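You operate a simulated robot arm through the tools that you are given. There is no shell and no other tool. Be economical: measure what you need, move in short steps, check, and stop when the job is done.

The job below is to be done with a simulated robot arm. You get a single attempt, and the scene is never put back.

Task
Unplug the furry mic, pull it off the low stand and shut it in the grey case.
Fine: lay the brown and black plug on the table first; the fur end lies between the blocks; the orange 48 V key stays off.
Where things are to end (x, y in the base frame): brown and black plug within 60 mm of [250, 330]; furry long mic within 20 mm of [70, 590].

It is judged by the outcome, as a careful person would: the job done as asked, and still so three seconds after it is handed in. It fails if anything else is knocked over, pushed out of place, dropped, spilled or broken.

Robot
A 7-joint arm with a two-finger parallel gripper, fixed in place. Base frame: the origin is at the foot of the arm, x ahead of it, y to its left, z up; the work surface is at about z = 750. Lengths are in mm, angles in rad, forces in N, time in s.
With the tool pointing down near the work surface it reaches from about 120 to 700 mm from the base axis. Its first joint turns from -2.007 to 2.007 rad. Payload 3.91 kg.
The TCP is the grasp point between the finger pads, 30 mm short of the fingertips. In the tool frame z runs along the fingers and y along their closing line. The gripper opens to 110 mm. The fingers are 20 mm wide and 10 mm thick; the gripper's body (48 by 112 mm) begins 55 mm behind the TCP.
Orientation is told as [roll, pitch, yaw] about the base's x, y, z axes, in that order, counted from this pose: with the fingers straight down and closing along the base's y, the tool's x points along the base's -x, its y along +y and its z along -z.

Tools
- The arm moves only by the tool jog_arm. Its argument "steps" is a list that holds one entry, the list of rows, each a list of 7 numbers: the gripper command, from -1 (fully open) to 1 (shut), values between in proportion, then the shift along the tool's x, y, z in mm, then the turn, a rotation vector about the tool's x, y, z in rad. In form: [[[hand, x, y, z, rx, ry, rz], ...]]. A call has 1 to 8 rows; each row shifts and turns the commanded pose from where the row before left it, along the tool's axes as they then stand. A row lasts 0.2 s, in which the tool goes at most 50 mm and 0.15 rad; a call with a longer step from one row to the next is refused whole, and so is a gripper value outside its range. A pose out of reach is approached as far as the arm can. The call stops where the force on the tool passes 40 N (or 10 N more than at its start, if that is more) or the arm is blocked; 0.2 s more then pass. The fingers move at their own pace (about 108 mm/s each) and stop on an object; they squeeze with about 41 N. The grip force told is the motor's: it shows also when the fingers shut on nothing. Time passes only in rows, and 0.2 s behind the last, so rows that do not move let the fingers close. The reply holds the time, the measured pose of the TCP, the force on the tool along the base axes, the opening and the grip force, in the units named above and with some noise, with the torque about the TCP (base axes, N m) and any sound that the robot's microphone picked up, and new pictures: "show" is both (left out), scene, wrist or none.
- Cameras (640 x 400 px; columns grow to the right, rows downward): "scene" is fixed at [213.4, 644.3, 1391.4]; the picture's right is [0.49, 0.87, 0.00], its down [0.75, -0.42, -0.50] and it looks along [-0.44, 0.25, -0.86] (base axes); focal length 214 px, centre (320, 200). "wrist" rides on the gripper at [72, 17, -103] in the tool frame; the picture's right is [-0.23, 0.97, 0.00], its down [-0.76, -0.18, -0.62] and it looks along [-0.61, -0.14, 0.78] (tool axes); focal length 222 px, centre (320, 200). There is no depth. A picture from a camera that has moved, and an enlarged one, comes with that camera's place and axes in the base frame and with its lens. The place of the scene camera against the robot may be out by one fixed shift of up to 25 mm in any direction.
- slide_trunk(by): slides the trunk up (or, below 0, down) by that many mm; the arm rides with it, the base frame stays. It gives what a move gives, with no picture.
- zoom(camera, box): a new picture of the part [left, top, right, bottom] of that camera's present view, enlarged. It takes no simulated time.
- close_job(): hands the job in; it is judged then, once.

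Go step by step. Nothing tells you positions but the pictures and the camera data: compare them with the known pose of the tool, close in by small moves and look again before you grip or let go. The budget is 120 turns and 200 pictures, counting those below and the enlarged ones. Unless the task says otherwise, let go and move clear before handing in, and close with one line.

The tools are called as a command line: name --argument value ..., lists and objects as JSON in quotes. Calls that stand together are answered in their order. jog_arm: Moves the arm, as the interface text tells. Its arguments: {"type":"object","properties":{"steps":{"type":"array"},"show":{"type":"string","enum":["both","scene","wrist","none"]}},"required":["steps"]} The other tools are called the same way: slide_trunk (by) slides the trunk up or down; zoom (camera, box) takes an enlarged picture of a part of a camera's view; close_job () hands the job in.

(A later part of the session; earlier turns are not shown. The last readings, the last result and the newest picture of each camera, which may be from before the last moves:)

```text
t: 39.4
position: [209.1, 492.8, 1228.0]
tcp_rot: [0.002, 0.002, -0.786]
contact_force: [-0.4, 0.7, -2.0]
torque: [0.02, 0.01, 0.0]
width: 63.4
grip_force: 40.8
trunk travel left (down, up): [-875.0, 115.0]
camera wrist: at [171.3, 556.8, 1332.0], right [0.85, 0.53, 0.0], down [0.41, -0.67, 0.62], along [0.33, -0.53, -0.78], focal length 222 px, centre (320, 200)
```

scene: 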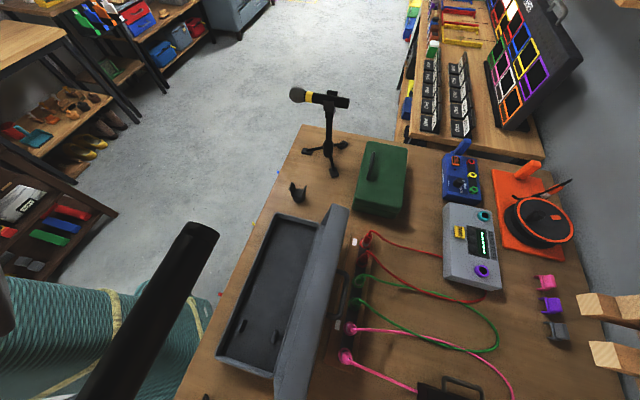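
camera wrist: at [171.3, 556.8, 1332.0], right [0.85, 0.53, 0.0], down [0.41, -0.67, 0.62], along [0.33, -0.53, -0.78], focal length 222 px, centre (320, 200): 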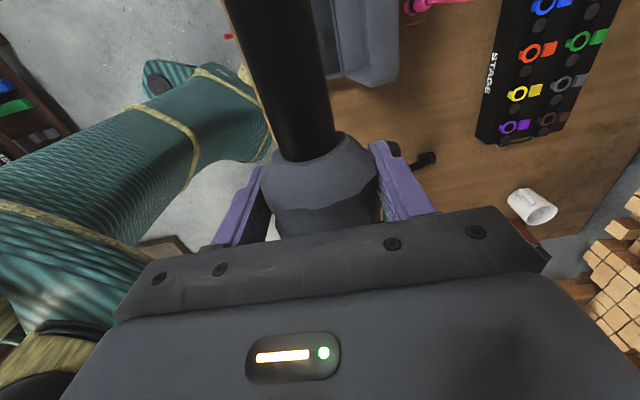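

The mic's tail shows in the scene about where I expected. I'll move on to above the case, centre near (70, 590), and look again.

jog_arm --steps '[[[1, 30, -5, 0, 0, 0, 0], [1, 41, -6, 0, 0, 0, 0], [1, 41, -6, 0, 0, 0, 0], [1, 41, -6, 0, 0, 0, 0], [1, 30, -5, 0, 0, 0, 0], [1, 13, -2, 0, 0, 0, 0]]]' --show "none"

slide_trunk --by -200

jog_arm --steps '[[[1, 0, 0, 0, 0, 0, 0]]]' --show "both"

```text
t: 40.8
position: [48.4, 610.9, 1227.3]
tcp_rot: [0.0, 0.002, -0.785]
contact_force: [0.3, 0.2, -1.5]
torque: [0.0, 0.02, -0.01]
width: 63.8
grip_force: 41.0
trunk travel left (down, up): [-875.0, 115.0]
```

```text
t: 42.9
position: [48.0, 608.5, 1026.1]
tcp_rot: [0.001, 0.001, -0.785]
contact_force: [0.9, -0.2, -2.1]
torque: [0.05, -0.01, -0.05]
width: 63.7
grip_force: 40.8
trunk travel left (down, up): [-675.0, 315.0]
```

```text
t: 43.3
position: [48.4, 611.4, 1026.7]
tcp_rot: [0.001, 0.002, -0.785]
contact_force: [0.2, 0.1, -2.0]
torque: [0.02, -0.03, 0.0]
width: 63.5
grip_force: 41.0
trunk travel left (down, up): [-675.0, 315.0]
camera wrist: at [10.7, 673.6, 1131.2], right [0.85, 0.53, 0.0], down [0.41, -0.67, 0.62], along [0.33, -0.53, -0.78], focal length 222 px, centre (320, 200)
```

scene: 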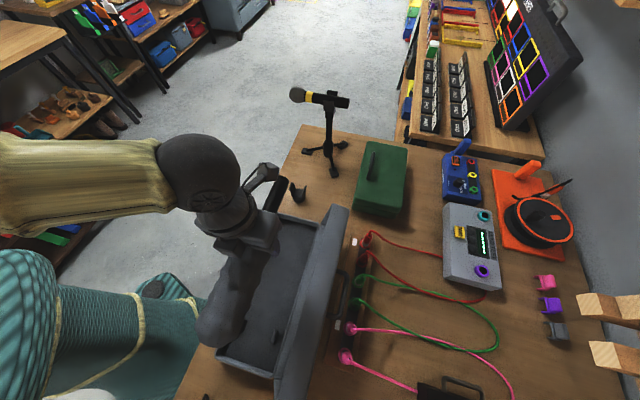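
wrist: 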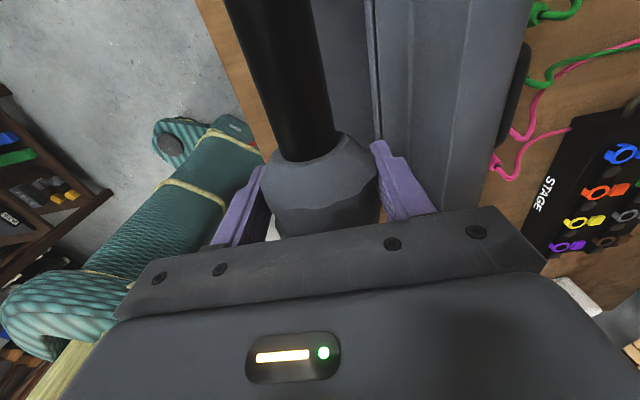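

The fur tip now shows in the scene view. I'll enlarge it to measure the mic against the case.

zoom --camera "scene" --box '[150, 190, 400, 400]'

```text
1.90 times, centred on (275, 295) of scene
camera zoom: at [213.4, 644.3, 1391.4], right [0.49, 0.87, 0.0], down [0.75, -0.42, -0.5], along [-0.44, 0.25, -0.86], focal length 408 px, centre (406, 19)
```

zoom: 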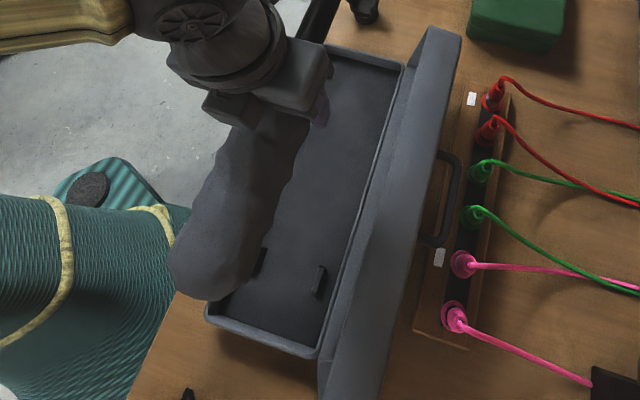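

From this view the mic is about 300 mm long, with its middle about 6 mm ahead of the grip. I'll shift 25 mm toward the blocks' end and lower to just above the rim, then compare the fur with the blocks.

jog_arm --steps '[[[1, -12, 0, 30, 0, 0, 0], [1, -12.7, 0, 35, 0, 0, 0], [1, 0, 0, 35, 0, 0, 0], [1, 0, 0, 30, 0, 0, 0], [1, 0, 0, 0, 0, 0, 0]]]' --show "wrist"

zoom --camera "scene" --box '[190, 190, 390, 400]'

```text
t: 44.5
position: [68.1, 593.9, 899.3]
tcp_rot: [0.002, 0.001, -0.785]
contact_force: [0.2, -0.3, -2.2]
torque: [0.01, -0.02, 0.01]
width: 63.6
grip_force: 40.9
trunk travel left (down, up): [-675.0, 315.0]
camera wrist: at [30.3, 657.1, 1003.0], right [0.85, 0.53, 0.0], down [0.41, -0.67, 0.62], along [0.33, -0.53, -0.78], focal length 222 px, centre (320, 200)
```

wrist: 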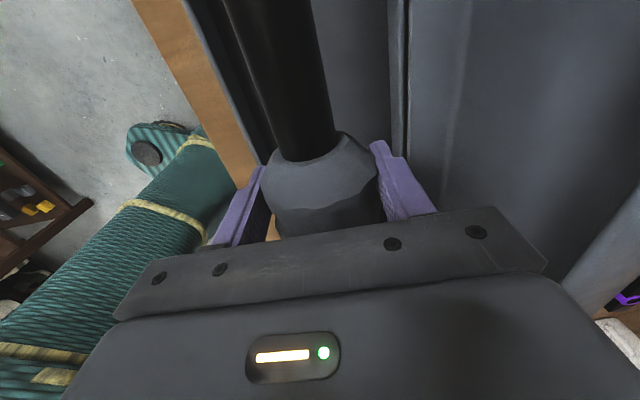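

```text
1.90 times, centred on (290, 295) of scene
camera zoom: at [213.4, 644.3, 1391.4], right [0.49, 0.87, 0.0], down [0.75, -0.42, -0.5], along [-0.44, 0.25, -0.86], focal length 408 px, centre (377, 19)
```

zoom: 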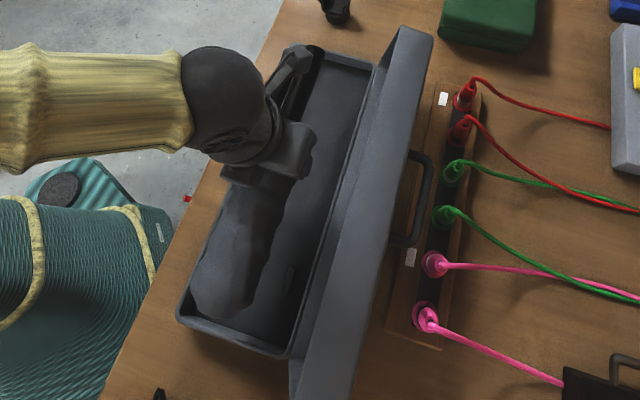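

The fur looks lined up with the gap between the blocks. I'll enlarge that end for a tighter check.

zoom --camera "scene" --box '[205, 260, 305, 390]'

```text
3.08 times, centred on (255, 325) of scene
camera zoom: at [213.4, 644.3, 1391.4], right [0.49, 0.87, 0.0], down [0.75, -0.42, -0.5], along [-0.44, 0.25, -0.86], focal length 660 px, centre (520, -185)
```

zoom: 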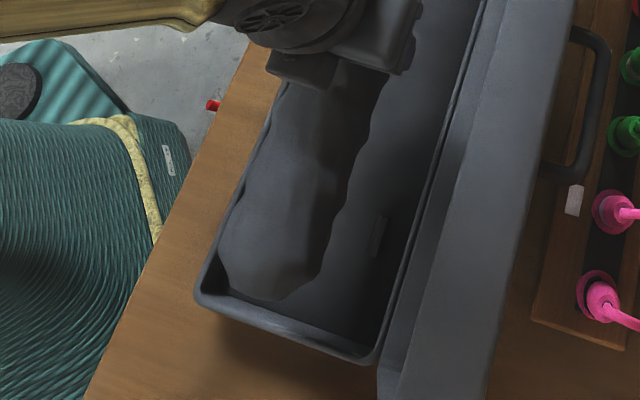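

The mic lines up with the case, and only a 2 mm nudge toward the lid is needed. I'll lower further into the case.

jog_arm --steps '[[[1, 0, 2, 25, 0, 0, 0], [1, 0, 0, 25, 0, 0, 0], [1, 0, 0, 20, 0, 0, 0], [1, 0, 0, 10, 0, 0, 0], [1, 0, 0, 0, 0, 0, 0]]]' --show "wrist"

zoom --camera "scene" --box '[205, 200, 355, 395]'

```text
t: 45.7
position: [66.5, 596.2, 817.8]
tcp_rot: [-0.001, 0.002, -0.785]
contact_force: [-0.6, 0.2, -2.4]
torque: [0.01, 0.01, 0.0]
width: 63.6
grip_force: 41.9
trunk travel left (down, up): [-675.0, 315.0]
camera wrist: at [29.8, 659.3, 921.9], right [0.85, 0.53, 0.0], down [0.41, -0.67, 0.62], along [0.33, -0.53, -0.78], focal length 222 px, centre (320, 200)
```

wrist: 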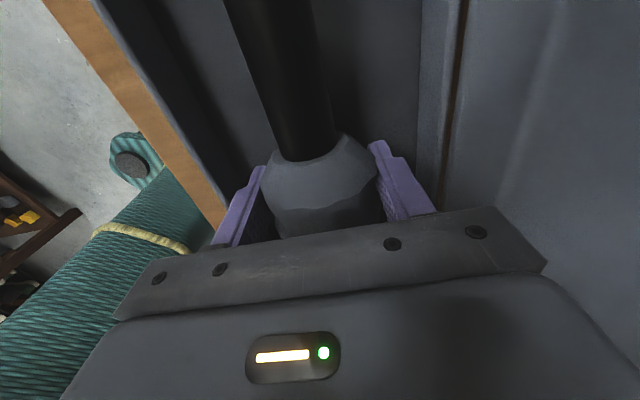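

```text
2.05 times, centred on (280, 298) of scene
camera zoom: at [213.4, 644.3, 1391.4], right [0.49, 0.87, 0.0], down [0.75, -0.42, -0.5], along [-0.44, 0.25, -0.86], focal length 440 px, centre (402, 0)
```

zoom: 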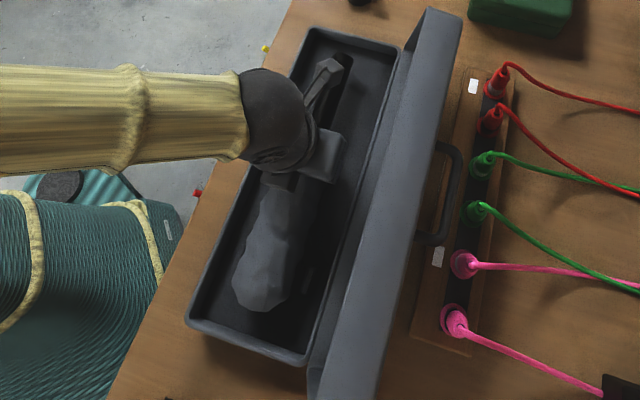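

The fur is centred across the case. I'll creep lower and watch the force.

jog_arm --steps '[[[1, 0, 0, 8, 0, 0, 0], [1, 0, 0, 6, 0, 0, 0], [1, 0, 0, 0, 0, 0, 0]]]' --show "none"

zoom --camera "scene" --box '[220, 270, 320, 390]'

```text
t: 46.5
position: [65.6, 597.0, 806.5]
tcp_rot: [0.007, 0.006, -0.786]
contact_force: [-1.6, 2.9, 28.7]
torque: [-1.05, -0.57, 0.09]
width: 63.8
grip_force: 41.3
trunk travel left (down, up): [-675.0, 315.0]
```

```text
3.33 times, centred on (270, 330) of scene
camera zoom: at [213.4, 644.3, 1391.4], right [0.49, 0.87, 0.0], down [0.75, -0.42, -0.5], along [-0.44, 0.25, -0.86], focal length 715 px, centre (487, -233)
```

zoom: 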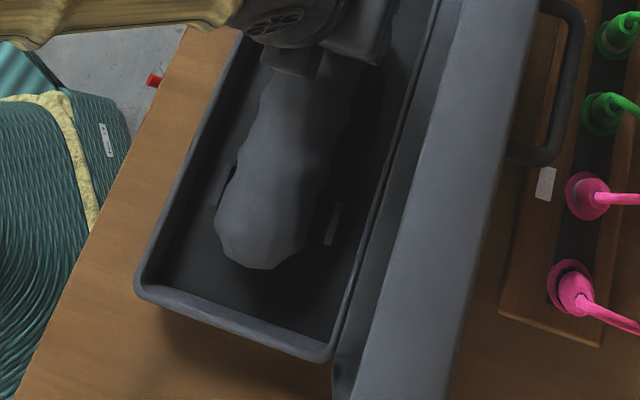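

It touched at z 806 with the push off to the left of the axis, so the fur is riding on the left block. Both views put the mic about 8 mm too far from the lid. I'll lift, shift 8 mm toward the lid and check.

jog_arm --steps '[[[1, 0, 0, -10, 0, 0, 0], [1, 0, 0, -8, 0, 0, 0], [1, 0, 5, 0, 0, 0, 0], [1, 0, 3, 0, 0, 0, 0], [1, 0, 0, 0, 0, 0, 0]]]' --show "wrist"

zoom --camera "scene" --box '[220, 270, 320, 390]'

zoom --camera "wrist" --box '[80, 0, 480, 240]'

```text
t: 47.7
position: [74.2, 600.5, 820.1]
tcp_rot: [0.001, 0.001, -0.786]
contact_force: [0.4, 0.5, -1.7]
torque: [0.0, 0.02, 0.0]
width: 63.5
grip_force: 41.4
trunk travel left (down, up): [-675.0, 315.0]
camera wrist: at [35.6, 663.4, 924.8], right [0.85, 0.53, 0.0], down [0.41, -0.67, 0.62], along [0.33, -0.53, -0.78], focal length 222 px, centre (320, 200)
```

wrist: 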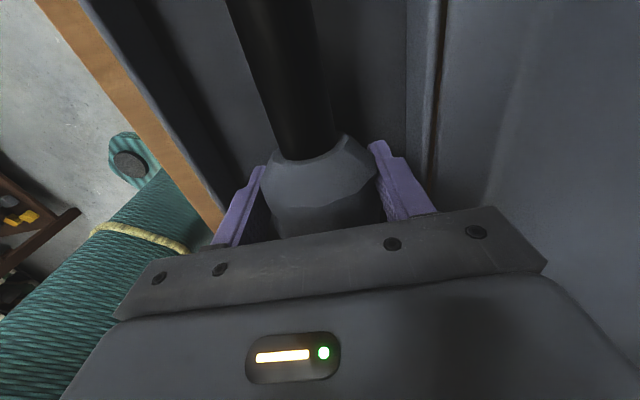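

```text
3.33 times, centred on (270, 330) of scene
camera zoom: at [213.4, 644.3, 1391.4], right [0.49, 0.87, 0.0], down [0.75, -0.42, -0.5], along [-0.44, 0.25, -0.86], focal length 715 px, centre (487, -233)
```

zoom: 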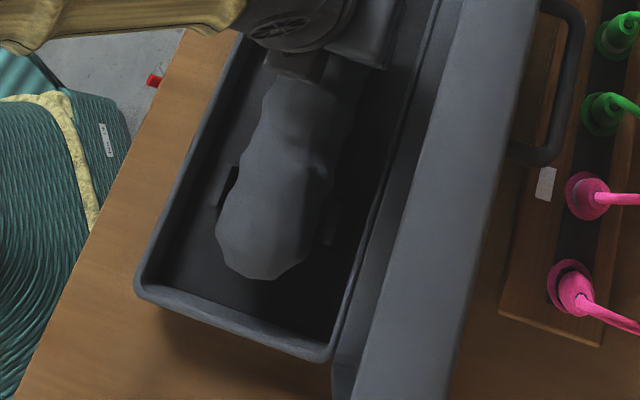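

```text
1.60 times, centred on (280, 120) of wrist
camera zoom: at [35.6, 663.4, 924.8], right [0.85, 0.53, 0.0], down [0.41, -0.67, 0.62], along [0.33, -0.53, -0.78], focal length 355 px, centre (384, 328)
```

zoom: 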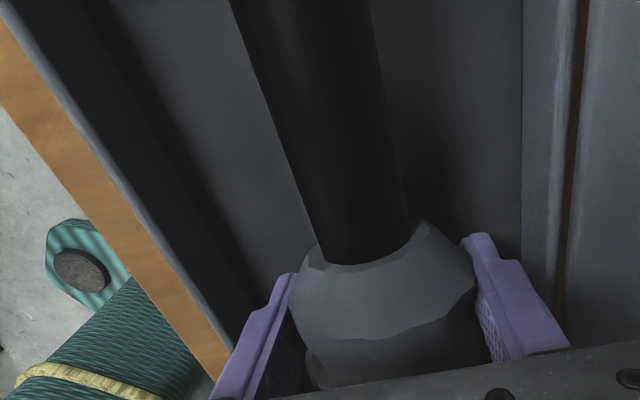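

Now the fur sits midway between the two blocks. I'll lower again carefully.

jog_arm --steps '[[[1, 0, 0, 8, 0, 0, 0], [1, 0, 0, 6, 0, 0, 0], [1, 0, 0, 4, 0, 0, 0], [1, 0, 0, 3, 0, 0, 0]]]' --show "none"

zoom --camera "scene" --box '[220, 270, 320, 390]'

```text
t: 48.9
position: [74.0, 602.0, 807.8]
tcp_rot: [0.007, 0.009, -0.784]
contact_force: [-1.8, -1.9, 17.0]
torque: [-0.93, -0.48, -0.06]
width: 63.7
grip_force: 40.8
trunk travel left (down, up): [-675.0, 315.0]
stopped in row 4: the force on the tool passed its limit at 42 N (the readings are from after the stop); the commanded pose is now the measured one
```

```text
3.33 times, centred on (270, 330) of scene
camera zoom: at [213.4, 644.3, 1391.4], right [0.49, 0.87, 0.0], down [0.75, -0.42, -0.5], along [-0.44, 0.25, -0.86], focal length 715 px, centre (487, -233)
```

zoom: 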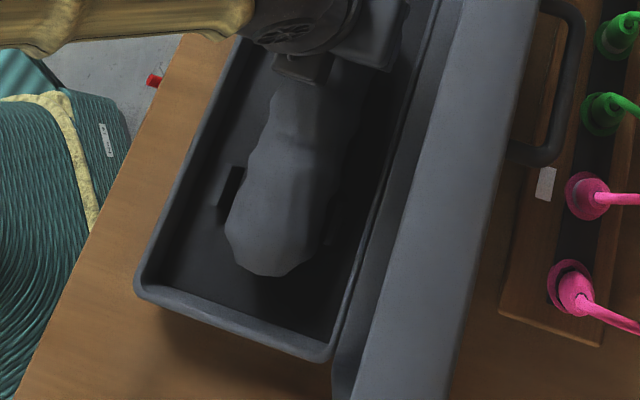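

The contact now spreads along the fur with its centre about 55 mm ahead of the grip, as if the fur rests along the case floor at z≈774. The fur is centred between the blocks. I'll ease off the load and open slightly.

jog_arm --steps '[[[1, 0, 0, -1.5, 0, 0, 0], [-0.18, 0, 0, 0, 0, 0, 0], [-0.22, 0, 0, 0, 0, 0, 0], [-0.27, 0, 0, 0, 0, 0, 0], [-0.3, 0, 0, 0, 0, 0, 0]]]' --show "wrist"

zoom --camera "scene" --box '[220, 270, 320, 390]'

```text
t: 50.1
position: [73.1, 602.4, 804.9]
tcp_rot: [0.009, 0.003, -0.786]
contact_force: [0.6, 0.4, 0.2]
torque: [-0.01, 0.01, -0.02]
width: 71.5
grip_force: 0.1
trunk travel left (down, up): [-675.0, 315.0]
camera wrist: at [35.6, 665.2, 910.3], right [0.85, 0.53, 0.0], down [0.41, -0.67, 0.62], along [0.33, -0.52, -0.79], focal length 222 px, centre (320, 200)
```

wrist: 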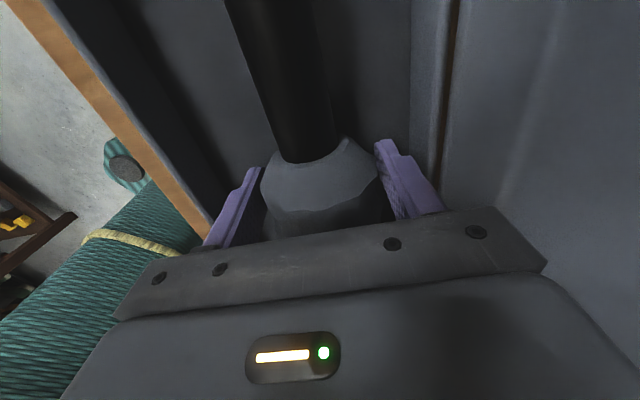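

```text
3.33 times, centred on (270, 330) of scene
camera zoom: at [213.4, 644.3, 1391.4], right [0.49, 0.87, 0.0], down [0.75, -0.42, -0.5], along [-0.44, 0.25, -0.86], focal length 715 px, centre (487, -233)
```

zoom: 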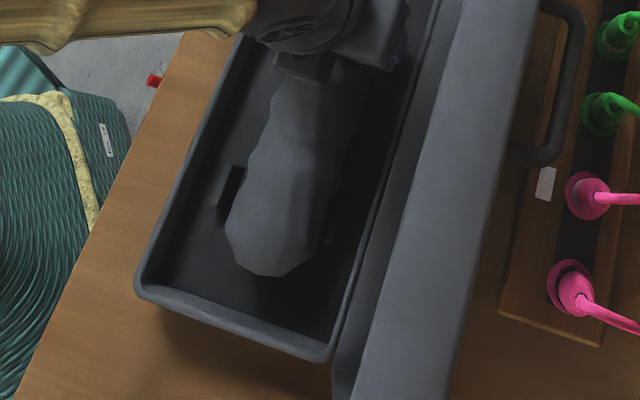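

The mic stayed put when the fingers opened. I'll lift straight out and look.

jog_arm --steps '[[[-0.32, 0, 0, -10, 0, 0, 0], [-0.35, 0, 0, -20, 0, 0, 0], [-0.35, 0, 0, -30, 0, 0, 0], [-0.35, 0, 0, -45, 0, 0, 0], [-0.35, 0, 0, -45, 0, 0, 0], [-0.35, 0, 0, -45, 0, 0, 0]]]' --show "wrist"

slide_trunk --by 200

zoom --camera "scene" --box '[205, 190, 365, 400]'

```text
t: 51.5
position: [72.8, 598.4, 1000.7]
tcp_rot: [0.007, 0.006, -0.785]
contact_force: [0.0, -0.5, -0.3]
torque: [0.0, 0.02, 0.0]
width: 74.3
grip_force: 0.1
trunk travel left (down, up): [-675.0, 315.0]
camera wrist: at [35.2, 660.6, 1105.1], right [0.85, 0.53, 0.0], down [0.41, -0.67, 0.62], along [0.33, -0.52, -0.79], focal length 222 px, centre (320, 200)
```

wrist: 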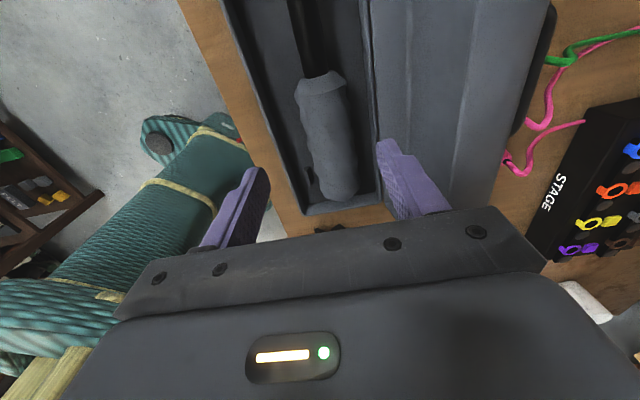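

```text
t: 53.7
position: [73.4, 598.8, 1198.8]
tcp_rot: [0.005, 0.005, -0.786]
contact_force: [-0.2, 0.2, 0.6]
torque: [0.01, 0.02, 0.04]
width: 74.5
grip_force: 0.1
trunk travel left (down, up): [-875.0, 115.0]
```

```text
1.90 times, centred on (285, 295) of scene
camera zoom: at [213.4, 644.3, 1391.4], right [0.49, 0.87, 0.0], down [0.75, -0.42, -0.5], along [-0.44, 0.25, -0.86], focal length 408 px, centre (387, 19)
```

zoom: 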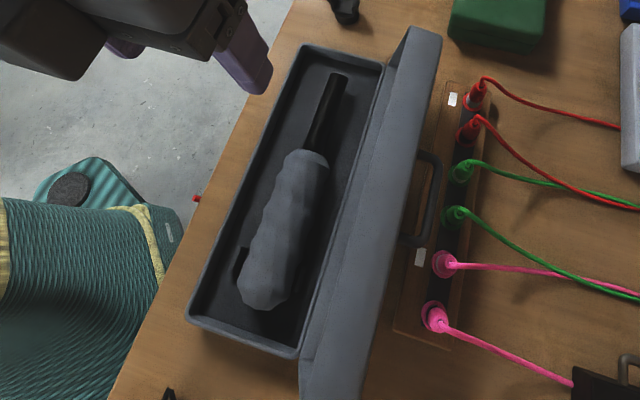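

The mic lies centred in the case with its middle near (72, 597). I'll check that the fur is properly between the blocks and look over the lid.

zoom --camera "scene" --box '[225, 290, 315, 380]'

jog_arm --steps '[[[-0.35, 45, 0, 0, 0, 0, 0], [-0.35, 45, 0, 0, 0, 0, 0], [-0.35, 0, 0, 0, 0, 0, 0]]]' --show "wrist"

```text
4.44 times, centred on (270, 335) of scene
camera zoom: at [213.4, 644.3, 1391.4], right [0.49, 0.87, 0.0], down [0.75, -0.42, -0.5], along [-0.44, 0.25, -0.86], focal length 953 px, centre (542, -400)
```

zoom: 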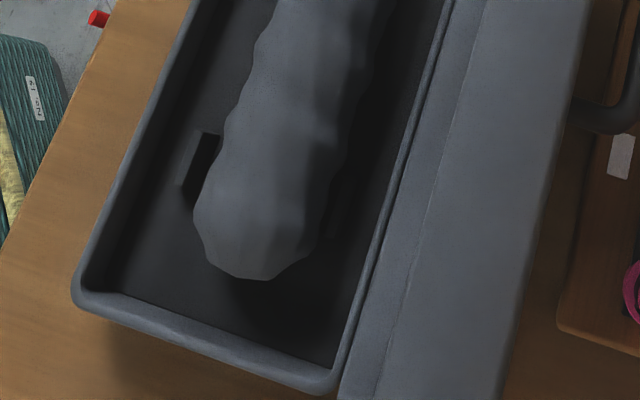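

```text
t: 54.5
position: [10.1, 662.1, 1201.3]
tcp_rot: [0.006, 0.006, -0.784]
contact_force: [-0.2, -0.1, 0.2]
torque: [0.01, 0.0, -0.03]
width: 74.6
grip_force: 0.1
trunk travel left (down, up): [-875.0, 115.0]
camera wrist: at [-28.0, 725.4, 1306.3], right [0.85, 0.53, 0.0], down [0.41, -0.67, 0.62], along [0.33, -0.52, -0.79], focal length 222 px, centre (320, 200)
```

wrist: 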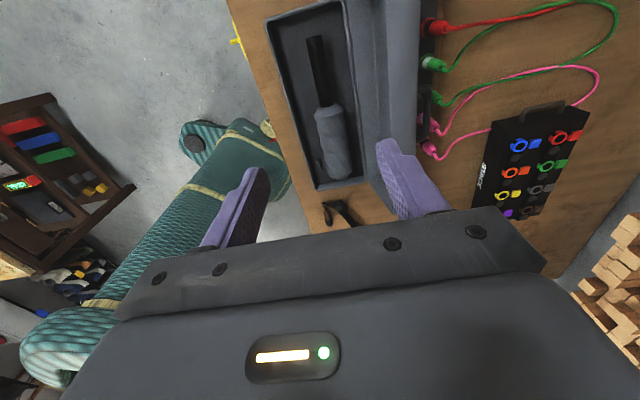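

zoom --camera "wrist" --box '[250, 0, 450, 210]'

```text
1.90 times, centred on (350, 105) of wrist
camera zoom: at [-28.0, 725.4, 1306.3], right [0.85, 0.53, 0.0], down [0.41, -0.67, 0.62], along [0.33, -0.52, -0.79], focal length 423 px, centre (263, 381)
```

zoom: 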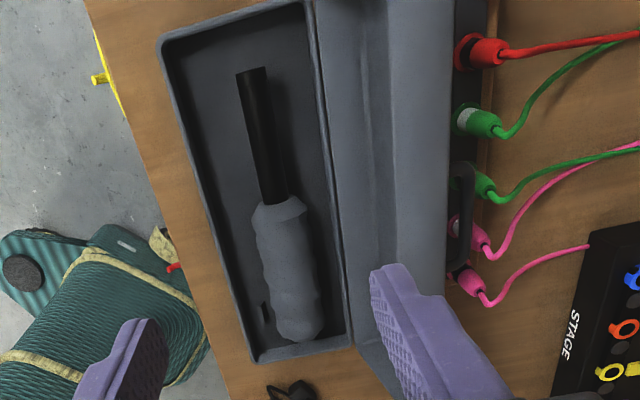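

The mic is seated between the blocks. From the two views the lid stands about 13° past upright, its top wall running from n≈572 to 618 at z≈947, with the hinge near n≈541 (n is the distance along (0.7, 0.7)). I'll straddle its upper wall, off to one side of the handle, and swing it down under control.

jog_arm --steps '[[[-0.46, -35, 24, 0, 0, 0, 0], [-0.46, -35, 24, 0, 0, 0, 0], [-0.46, -35, 24, 20, 0, 0, 0], [-0.46, -35, 24, 25, 0, 0, 0], [-0.46, -31, 24, 30, 0, 0, 0], [-0.46, 0, 0, 0, 0, 0, 0]]]' --show "both"

```text
t: 55.9
position: [218.7, 625.2, 1126.5]
tcp_rot: [0.005, 0.005, -0.784]
contact_force: [0.5, -0.3, 1.2]
torque: [-0.01, -0.02, 0.01]
width: 80.4
grip_force: 0.1
trunk travel left (down, up): [-875.0, 115.0]
camera wrist: at [180.4, 688.3, 1231.7], right [0.85, 0.53, 0.01], down [0.41, -0.67, 0.62], along [0.33, -0.52, -0.79], focal length 222 px, centre (320, 200)
```

scene: 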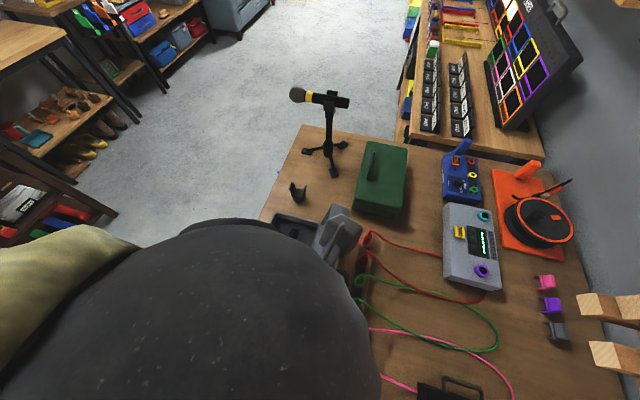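
wrist: 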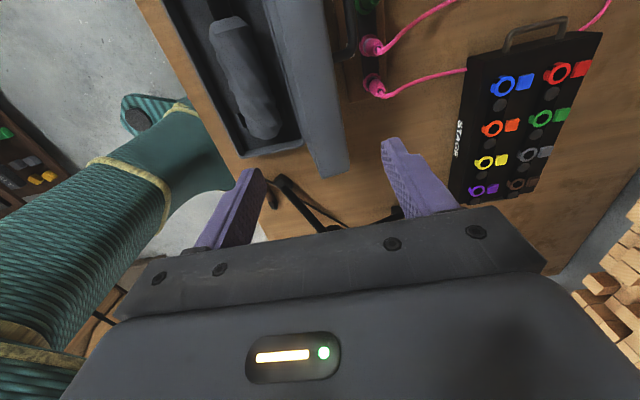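

zoom --camera "wrist" --box '[210, 0, 450, 220]'

```text
1.82 times, centred on (330, 110) of wrist
camera zoom: at [180.4, 688.3, 1231.7], right [0.85, 0.53, 0.01], down [0.41, -0.67, 0.62], along [0.33, -0.52, -0.79], focal length 404 px, centre (302, 364)
```

zoom: 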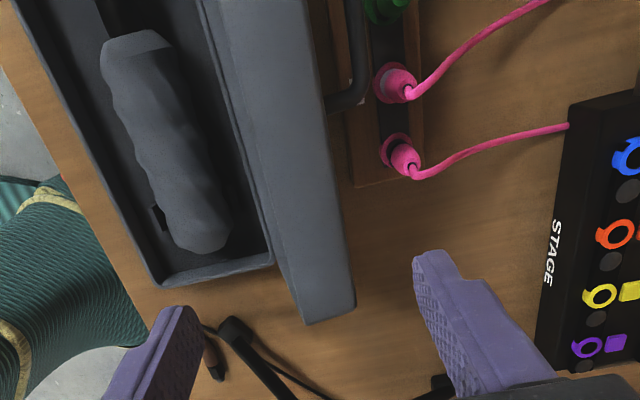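

The lid's top wall spans n 575–619 and its near end is at s≈-184 (s runs along the case). The fingers will straddle it, so I'll lower over it.

jog_arm --steps '[[[-0.53, 0, 0, 40, 0, 0, 0], [-0.53, 0, 0, 40, 0, 0, 0], [-0.53, 0, 0, 40, 0, 0, 0], [-0.53, 0, 0, 30, 0, 0, 0], [-0.53, 0, 0, 15, 0, 0, 0], [-0.53, 0, 0, 0, 0, 0, 0]]]' --show "wrist"

```text
t: 57.3
position: [215.1, 631.6, 958.4]
tcp_rot: [0.007, 0.005, -0.785]
contact_force: [-0.6, -0.2, 0.2]
torque: [0.01, 0.0, 0.03]
width: 83.9
grip_force: 0.0
trunk travel left (down, up): [-875.0, 115.0]
camera wrist: at [178.0, 693.6, 1063.8], right [0.85, 0.53, 0.0], down [0.41, -0.67, 0.62], along [0.33, -0.52, -0.79], focal length 222 px, centre (320, 200)
```

wrist: 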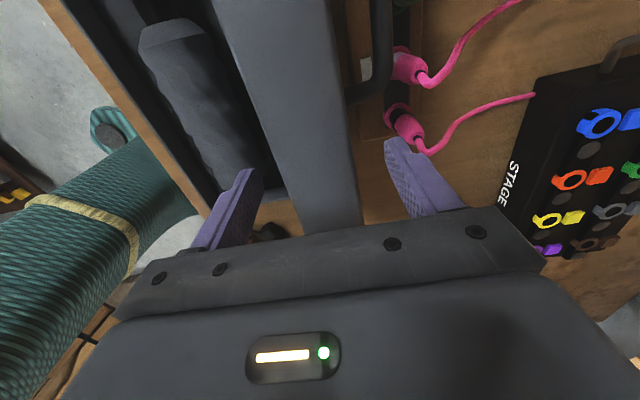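

The fingers straddle the lid's upper wall. I'll swing the tool about the hinge in small arc steps and watch the force.

jog_arm --steps '[[[-0.53, 0, -20.4, -6.4, -0.135, 0, 0], [-0.53, 0, -20.4, -6.4, -0.135, 0, 0], [-0.53, 0, -20.4, -6.4, -0.135, 0, 0], [-0.53, 0, 0, 0, 0, 0, 0]]]' --show "both"

```text
t: 58.3
position: [173.1, 583.0, 968.9]
tcp_rot: [0.413, 0.008, -0.787]
contact_force: [0.4, 0.6, 0.2]
torque: [0.04, 0.03, 0.01]
width: 84.3
grip_force: 0.1
trunk travel left (down, up): [-875.0, 115.0]
camera wrist: at [104.9, 616.0, 1071.5], right [0.79, 0.47, 0.39], down [0.25, -0.83, 0.5], along [0.56, -0.3, -0.78], focal length 222 px, centre (320, 200)
```

scene: 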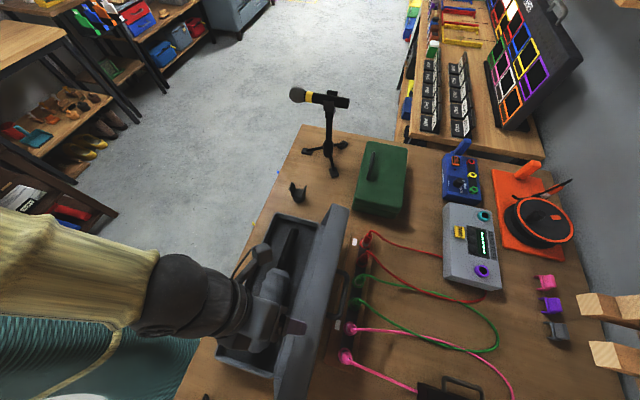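
wrist: 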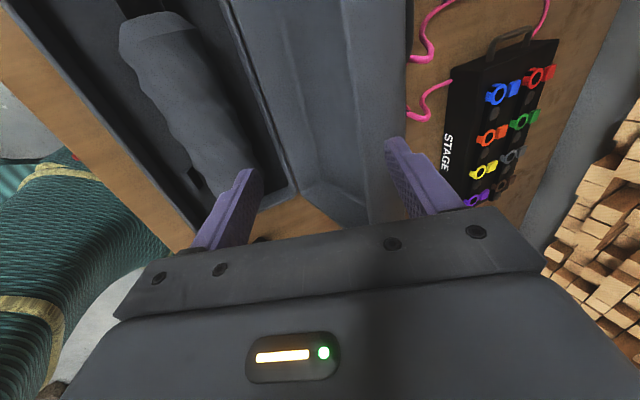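

zoom --camera "scene" --box '[205, 190, 385, 400]'

zoom --camera "wrist" --box '[150, 0, 480, 245]'

```text
1.90 times, centred on (295, 295) of scene
camera zoom: at [213.4, 644.3, 1391.4], right [0.49, 0.87, 0.0], down [0.75, -0.42, -0.5], along [-0.44, 0.25, -0.86], focal length 408 px, centre (368, 19)
```

zoom: 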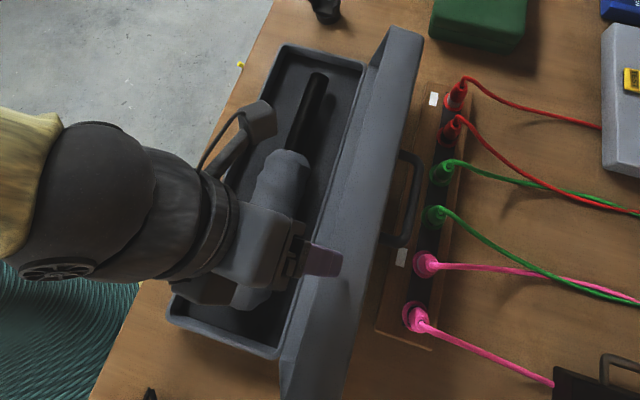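

```text
1.63 times, centred on (315, 122) of wrist
camera zoom: at [104.9, 616.0, 1071.5], right [0.79, 0.47, 0.39], down [0.25, -0.83, 0.5], along [0.56, -0.3, -0.78], focal length 363 px, centre (328, 326)
```

zoom: 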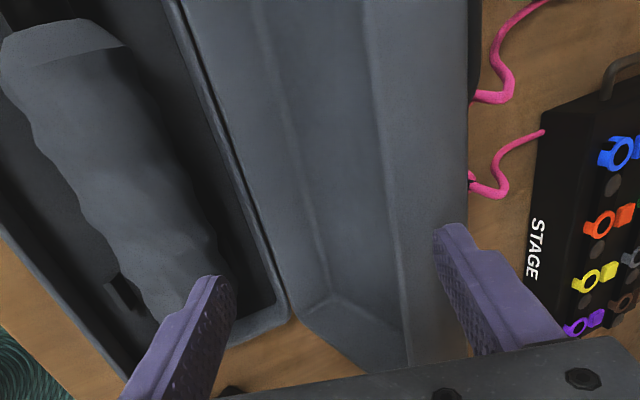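

The finger passed just over the lid without moving it: the top is at z≈936–958 and I was too shallow. I'll go back along the arc and insert about 25 mm deeper.

jog_arm --steps '[[[-0.53, 0, 19.35, 9.09, 0.135, 0, 0], [-0.53, 0, 19.35, 9.09, 0.135, 0, 0], [-0.53, 0, 19.35, 9.09, 0.135, 0, 0], [-0.53, 0, 2, 12, 0, 0, 0], [-0.53, 0, 0, 12, 0, 0, 0], [-0.53, 0, 0, 0, 0, 0, 0]]]' --show "wrist"

```text
t: 59.7
position: [216.9, 628.0, 935.6]
tcp_rot: [0.007, 0.006, -0.785]
contact_force: [-0.4, -0.5, 0.6]
torque: [-0.02, 0.01, 0.01]
width: 84.2
grip_force: 0.2
trunk travel left (down, up): [-875.0, 115.0]
camera wrist: at [179.2, 689.9, 1040.0], right [0.85, 0.53, 0.01], down [0.41, -0.67, 0.62], along [0.33, -0.52, -0.79], focal length 222 px, centre (320, 200)
```

wrist: 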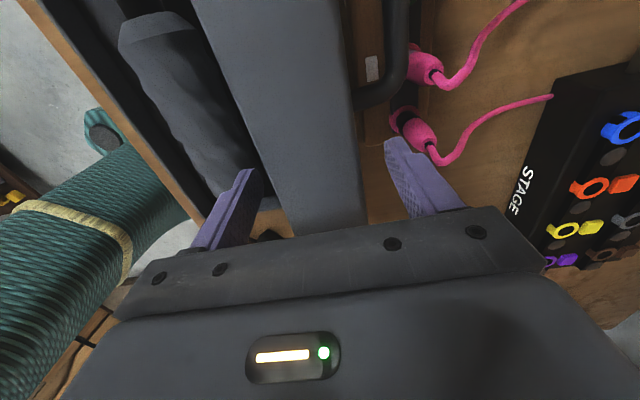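

There's no contact and the fingers are well down either side. I'll swing again.

jog_arm --steps '[[[-0.53, 0, -17.1, -6.8, -0.135, 0, 0], [-0.53, 0, -17.1, -6.8, -0.135, 0, 0], [-0.53, 0, -17.1, -6.8, -0.135, 0, 0], [-0.53, 0, 0, 0, 0, 0, 0]]]' --show "both"

```text
t: 60.7
position: [179.9, 589.3, 949.2]
tcp_rot: [0.413, 0.007, -0.787]
contact_force: [-0.1, 0.1, -0.1]
torque: [0.02, 0.03, 0.01]
width: 84.3
grip_force: 0.9
trunk travel left (down, up): [-875.0, 115.0]
camera wrist: at [113.0, 622.4, 1052.1], right [0.79, 0.47, 0.39], down [0.25, -0.83, 0.5], along [0.56, -0.3, -0.78], focal length 222 px, centre (320, 200)
```

scene: 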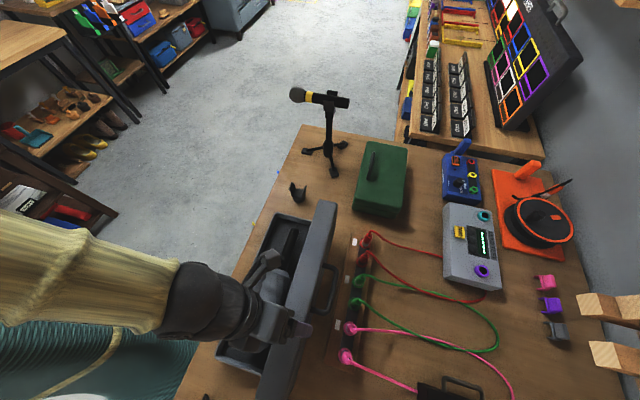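
wrist: 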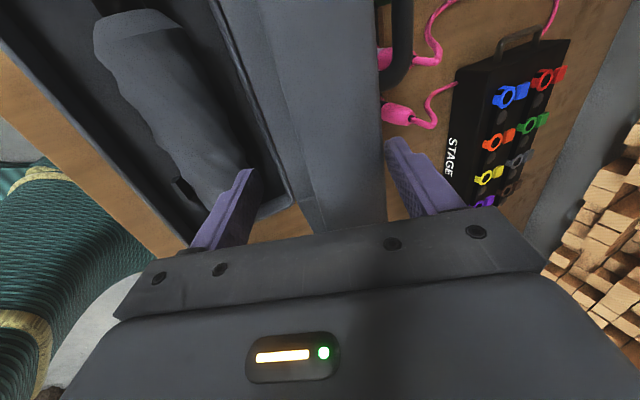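

The lid is following with almost no force. I'll continue.

jog_arm --steps '[[[-0.53, 0, -17.1, -6.8, -0.135, 0, 0], [-0.53, 0, -17.1, -6.8, -0.135, 0, 0], [-0.53, 0, -17.1, -6.8, -0.135, 0, 0], [-0.53, 0, 0, 0, 0, 0, 0]]]' --show "both"

```text
t: 61.9
position: [170.6, 552.3, 947.4]
tcp_rot: [0.823, 0.02, -0.838]
contact_force: [0.0, -0.7, 0.2]
torque: [-0.03, 0.0, 0.01]
width: 84.0
grip_force: 0.0
trunk travel left (down, up): [-875.0, 115.0]
stopped in row 4: the arm was blocked; the commanded pose is now the measured one
camera wrist: at [76.1, 562.3, 1032.1], right [0.65, 0.26, 0.71], down [0.08, -0.96, 0.28], along [0.75, -0.12, -0.65], focal length 222 px, centre (320, 200)
```

scene: 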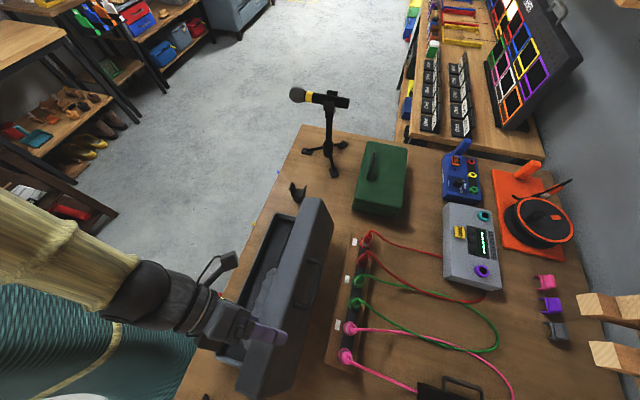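
wrist: 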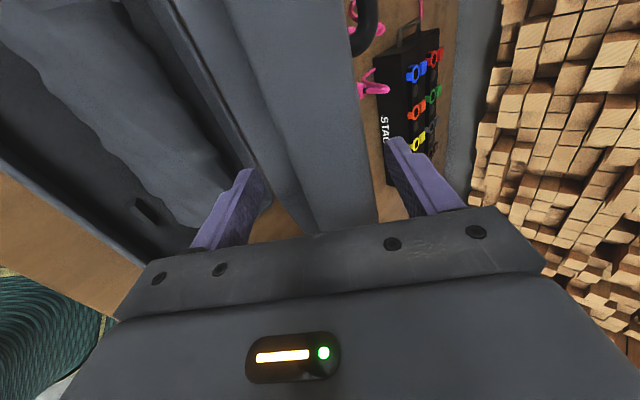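

The arm hit a wrist limit at this tilt. The lid seems to stay where it's pushed, so I'll wait briefly and see whether it holds by itself.

jog_arm --steps '[[[-0.53, 0, 0, 0, 0, 0, 0], [-0.53, 0, 0, 0, 0, 0, 0], [-0.53, 0, 0, 0, 0, 0, 0], [-0.53, 0, 0, 0, 0, 0, 0], [-0.53, 0, 0, 0, 0, 0, 0]]]' --show "both"

zoom --camera "scene" --box '[195, 185, 355, 400]'

```text
t: 63.1
position: [168.2, 552.9, 945.8]
tcp_rot: [0.821, 0.019, -0.837]
contact_force: [1.0, -0.2, -0.5]
torque: [0.0, -0.02, 0.01]
width: 84.1
grip_force: 0.0
trunk travel left (down, up): [-875.0, 115.0]
camera wrist: at [75.3, 562.3, 1031.9], right [0.65, 0.26, 0.71], down [0.08, -0.96, 0.28], along [0.75, -0.12, -0.65], focal length 222 px, centre (320, 200)
```

scene: 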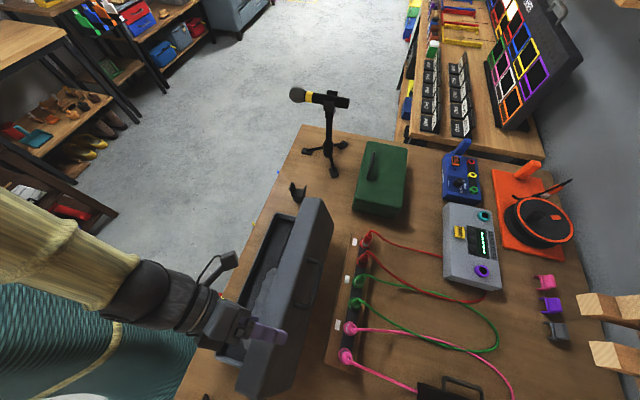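
wrist: 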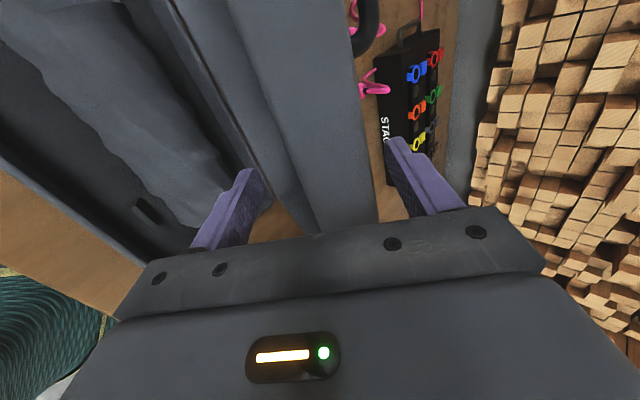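

```text
1.86 times, centred on (275, 292) of scene
camera zoom: at [213.4, 644.3, 1391.4], right [0.49, 0.87, 0.0], down [0.75, -0.42, -0.5], along [-0.44, 0.25, -0.86], focal length 399 px, centre (404, 28)
```

zoom: 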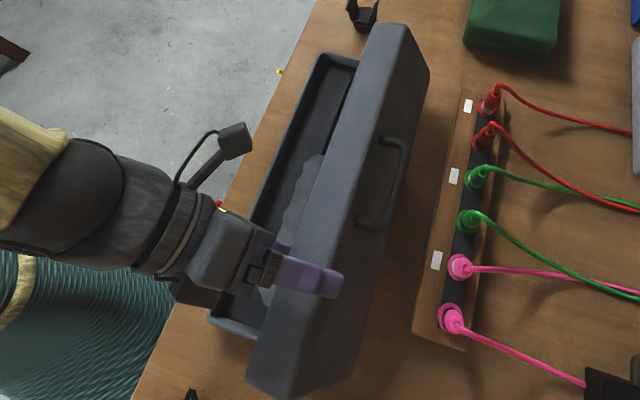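

The lid holds at its angle by itself, since the tool feels no load. I'll back the fingers out and upright the tool, then press the lid down from above with closed fingers.

jog_arm --steps '[[[-0.53, 0, 0, -30, 0, 0, 0], [-0.53, 0, 0, -40, 0, 0, 0], [-0.53, 0, 0, -40, 0, 0, 0], [-0.53, 0, 0, -10, 0.14, 0, 0], [-0.53, 0, 0, -10, 0.14, 0, 0], [-0.53, 0, 0, -10, 0.14, 0, 0], [-0.53, 0, 0, -10, 0.14, 0, 0], [-0.53, 0, 0, -10, 0.14, 0, 0]]]' --show "scene"

```text
t: 64.9
position: [91.6, 478.6, 1064.3]
tcp_rot: [0.118, 0.022, -0.836]
contact_force: [0.5, -0.5, -0.4]
torque: [0.03, -0.01, 0.01]
width: 84.2
grip_force: 0.1
trunk travel left (down, up): [-875.0, 115.0]
```

scene: 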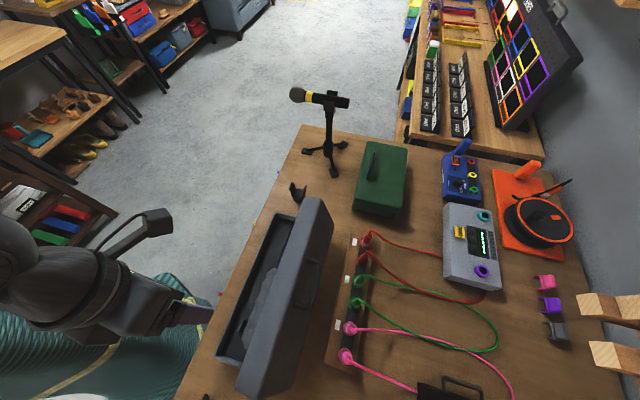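

The lid stands at about 77°. I'll close the fingers, upright the tool and move over to the lid's outer side, off to the side of the handle.

jog_arm --steps '[[[1, 0, 0, -25, 0.118, 0, 0], [1, 0, 0, 0, 0, 0, -0.05], [1, 4, 40, 0, 0, 0, 0], [1, 4, 40, 0, 0, 0, 0], [1, 4, 40, 0, 0, 0, 0], [1, 4, 40, 0, 0, 0, 0], [1, 0, 38, 0, 0, 0, 0], [1, 0, 0, 0, 0, 0, 0]]]' --show "both"

```text
t: 66.7
position: [217.5, 626.2, 1086.8]
tcp_rot: [0.006, 0.021, -0.784]
contact_force: [0.3, -0.6, -0.1]
torque: [0.01, 0.01, 0.02]
width: 0.0
grip_force: 37.9
trunk travel left (down, up): [-875.0, 115.0]
camera wrist: at [180.2, 687.8, 1192.6], right [0.85, 0.53, 0.0], down [0.42, -0.67, 0.61], along [0.32, -0.52, -0.79], focal length 222 px, centre (320, 200)
```

scene: 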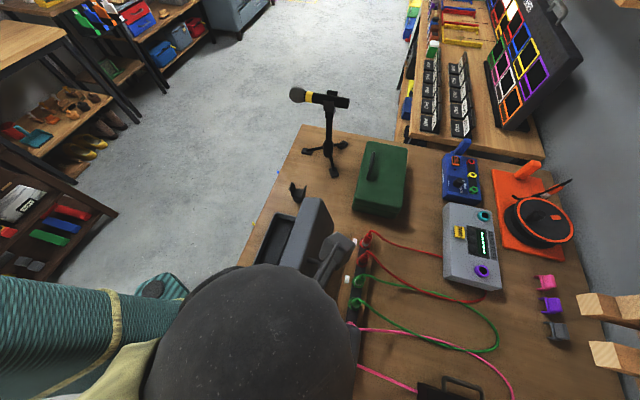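
wrist: 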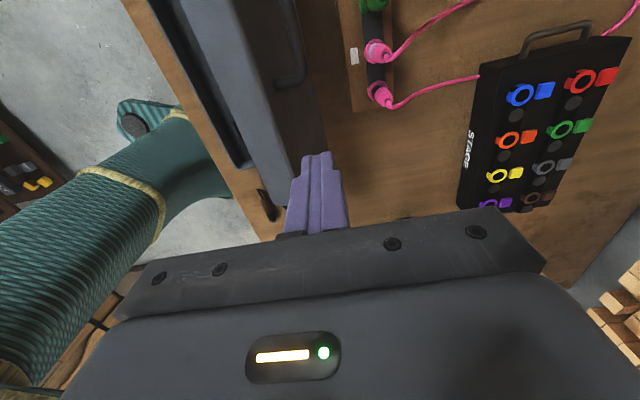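

The closed fingers are behind the lid. I'll move 20 mm away from the handle and lower alongside the panel.

jog_arm --steps '[[[1, -20, 0, 30, 0, 0, 0], [1, 0, 0, 40, 0, 0, 0], [1, 0, 0, 38, 0, 0, 0], [1, 0, 0, 10, 0, 0, 0], [1, 0, 0, 0, 0, 0, 0]]]' --show "wrist"

```text
t: 67.9
position: [230.6, 615.8, 970.9]
tcp_rot: [0.007, 0.02, -0.786]
contact_force: [-0.1, -1.2, 0.0]
torque: [-0.01, 0.01, -0.03]
width: 0.1
grip_force: 37.7
trunk travel left (down, up): [-875.0, 115.0]
camera wrist: at [194.5, 677.7, 1076.5], right [0.85, 0.53, 0.0], down [0.42, -0.68, 0.61], along [0.32, -0.51, -0.79], focal length 222 px, centre (320, 200)
```

wrist: 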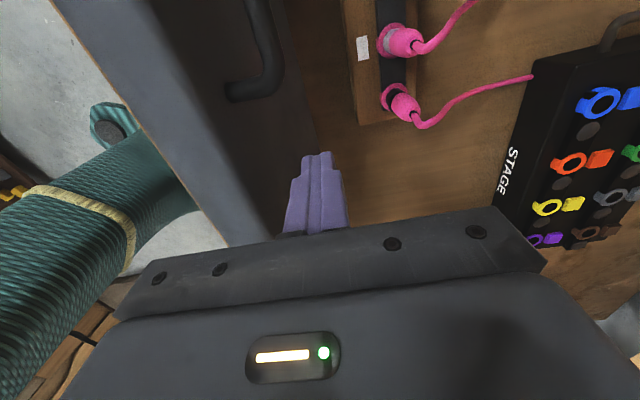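

jog_arm --steps '[[[1, 0, -21, 0, 0, 0, 0], [1, 0, -20, -1, 0, 0, 0], [1, 0, -19, 1, 0, 0, 0], [1, 0, -17, 3, 0, 0, 0], [1, 0, -17, 5, 0, 0, 0], [1, 0, 0, 0, 0, 0, 0]]]' --show "both"

```text
t: 69.3
position: [163.9, 550.6, 964.6]
tcp_rot: [0.005, 0.019, -0.786]
contact_force: [-0.4, -0.4, 1.0]
torque: [0.02, -0.02, -0.01]
width: 0.0
grip_force: 38.1
trunk travel left (down, up): [-875.0, 115.0]
camera wrist: at [127.6, 612.1, 1070.3], right [0.85, 0.53, 0.0], down [0.42, -0.68, 0.61], along [0.32, -0.52, -0.79], focal length 222 px, centre (320, 200)
```

scene: 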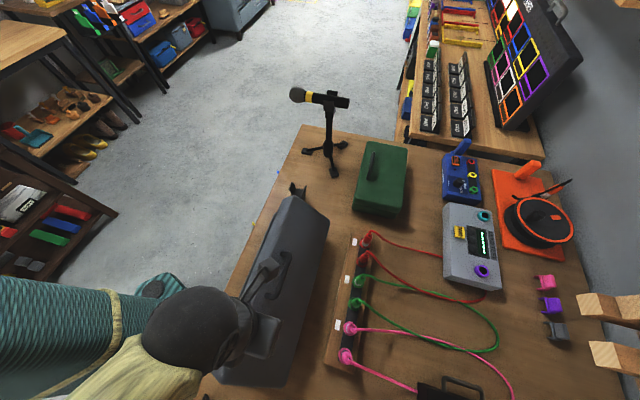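
wrist: 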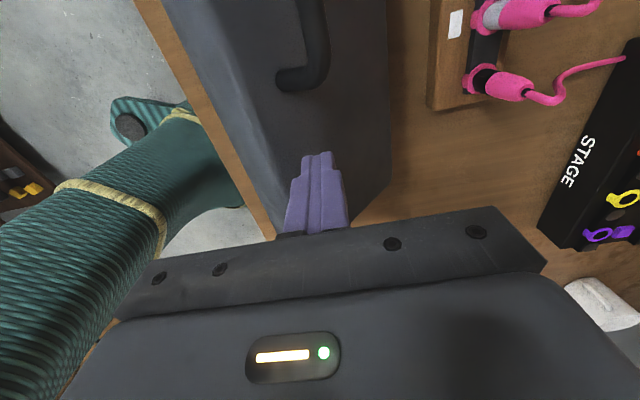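

The lid is folding over smoothly. I'll keep following the arc down.

jog_arm --steps '[[[1, 0, -15, 7, 0, 0, 0], [1, 0, -15, 9, 0, 0, 0], [1, 0, -13, 12, 0, 0, 0], [1, 0, -12, 12, 0, 0, 0], [1, 0, -7, 10, 0, 0, 0], [1, 0, -6, 8, 0, 0, 0], [1, 0, 0, 0, 0, 0, 0]]]' --show "both"

```text
t: 70.9
position: [115.5, 502.9, 902.7]
tcp_rot: [0.004, 0.02, -0.786]
contact_force: [0.0, -0.3, -0.8]
torque: [-0.01, 0.01, 0.01]
width: 0.0
grip_force: 37.9
trunk travel left (down, up): [-875.0, 115.0]
camera wrist: at [78.5, 564.8, 1008.8], right [0.85, 0.53, 0.0], down [0.42, -0.68, 0.61], along [0.32, -0.52, -0.79], focal length 222 px, centre (320, 200)
```

scene: 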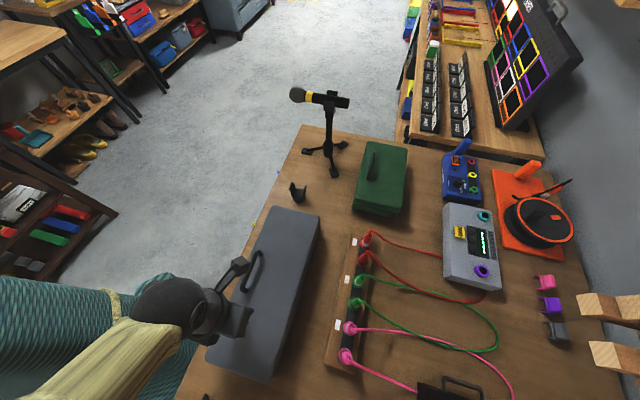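
wrist: 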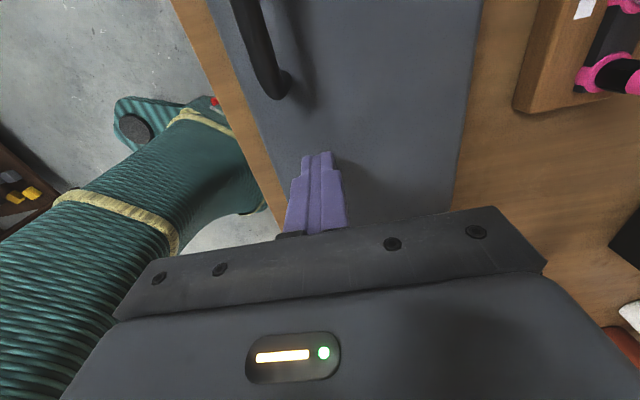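

The lid looks almost shut. I'll press straight down gently until it seats.

jog_arm --steps '[[[1, 0, 0, 5, 0, 0, 0], [1, 0, 0, 4, 0, 0, 0], [1, 0, 0, 4, 0, 0, 0], [1, 0, 0, 0, 0, 0, 0]]]' --show "none"

zoom --camera "scene" --box '[190, 185, 370, 400]'

```text
t: 71.9
position: [113.8, 502.4, 890.6]
tcp_rot: [0.005, 0.02, -0.785]
contact_force: [-0.1, 0.0, -0.9]
torque: [0.02, -0.02, 0.06]
width: 0.0
grip_force: 37.7
trunk travel left (down, up): [-875.0, 115.0]
```

```text
1.86 times, centred on (280, 292) of scene
camera zoom: at [213.4, 644.3, 1391.4], right [0.49, 0.87, 0.0], down [0.75, -0.42, -0.5], along [-0.44, 0.25, -0.86], focal length 399 px, centre (394, 28)
```

zoom: 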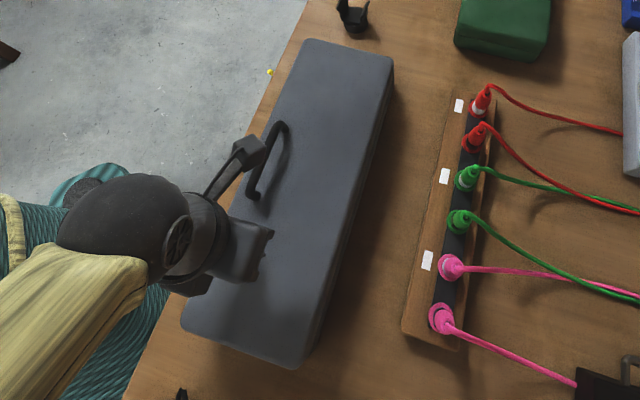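

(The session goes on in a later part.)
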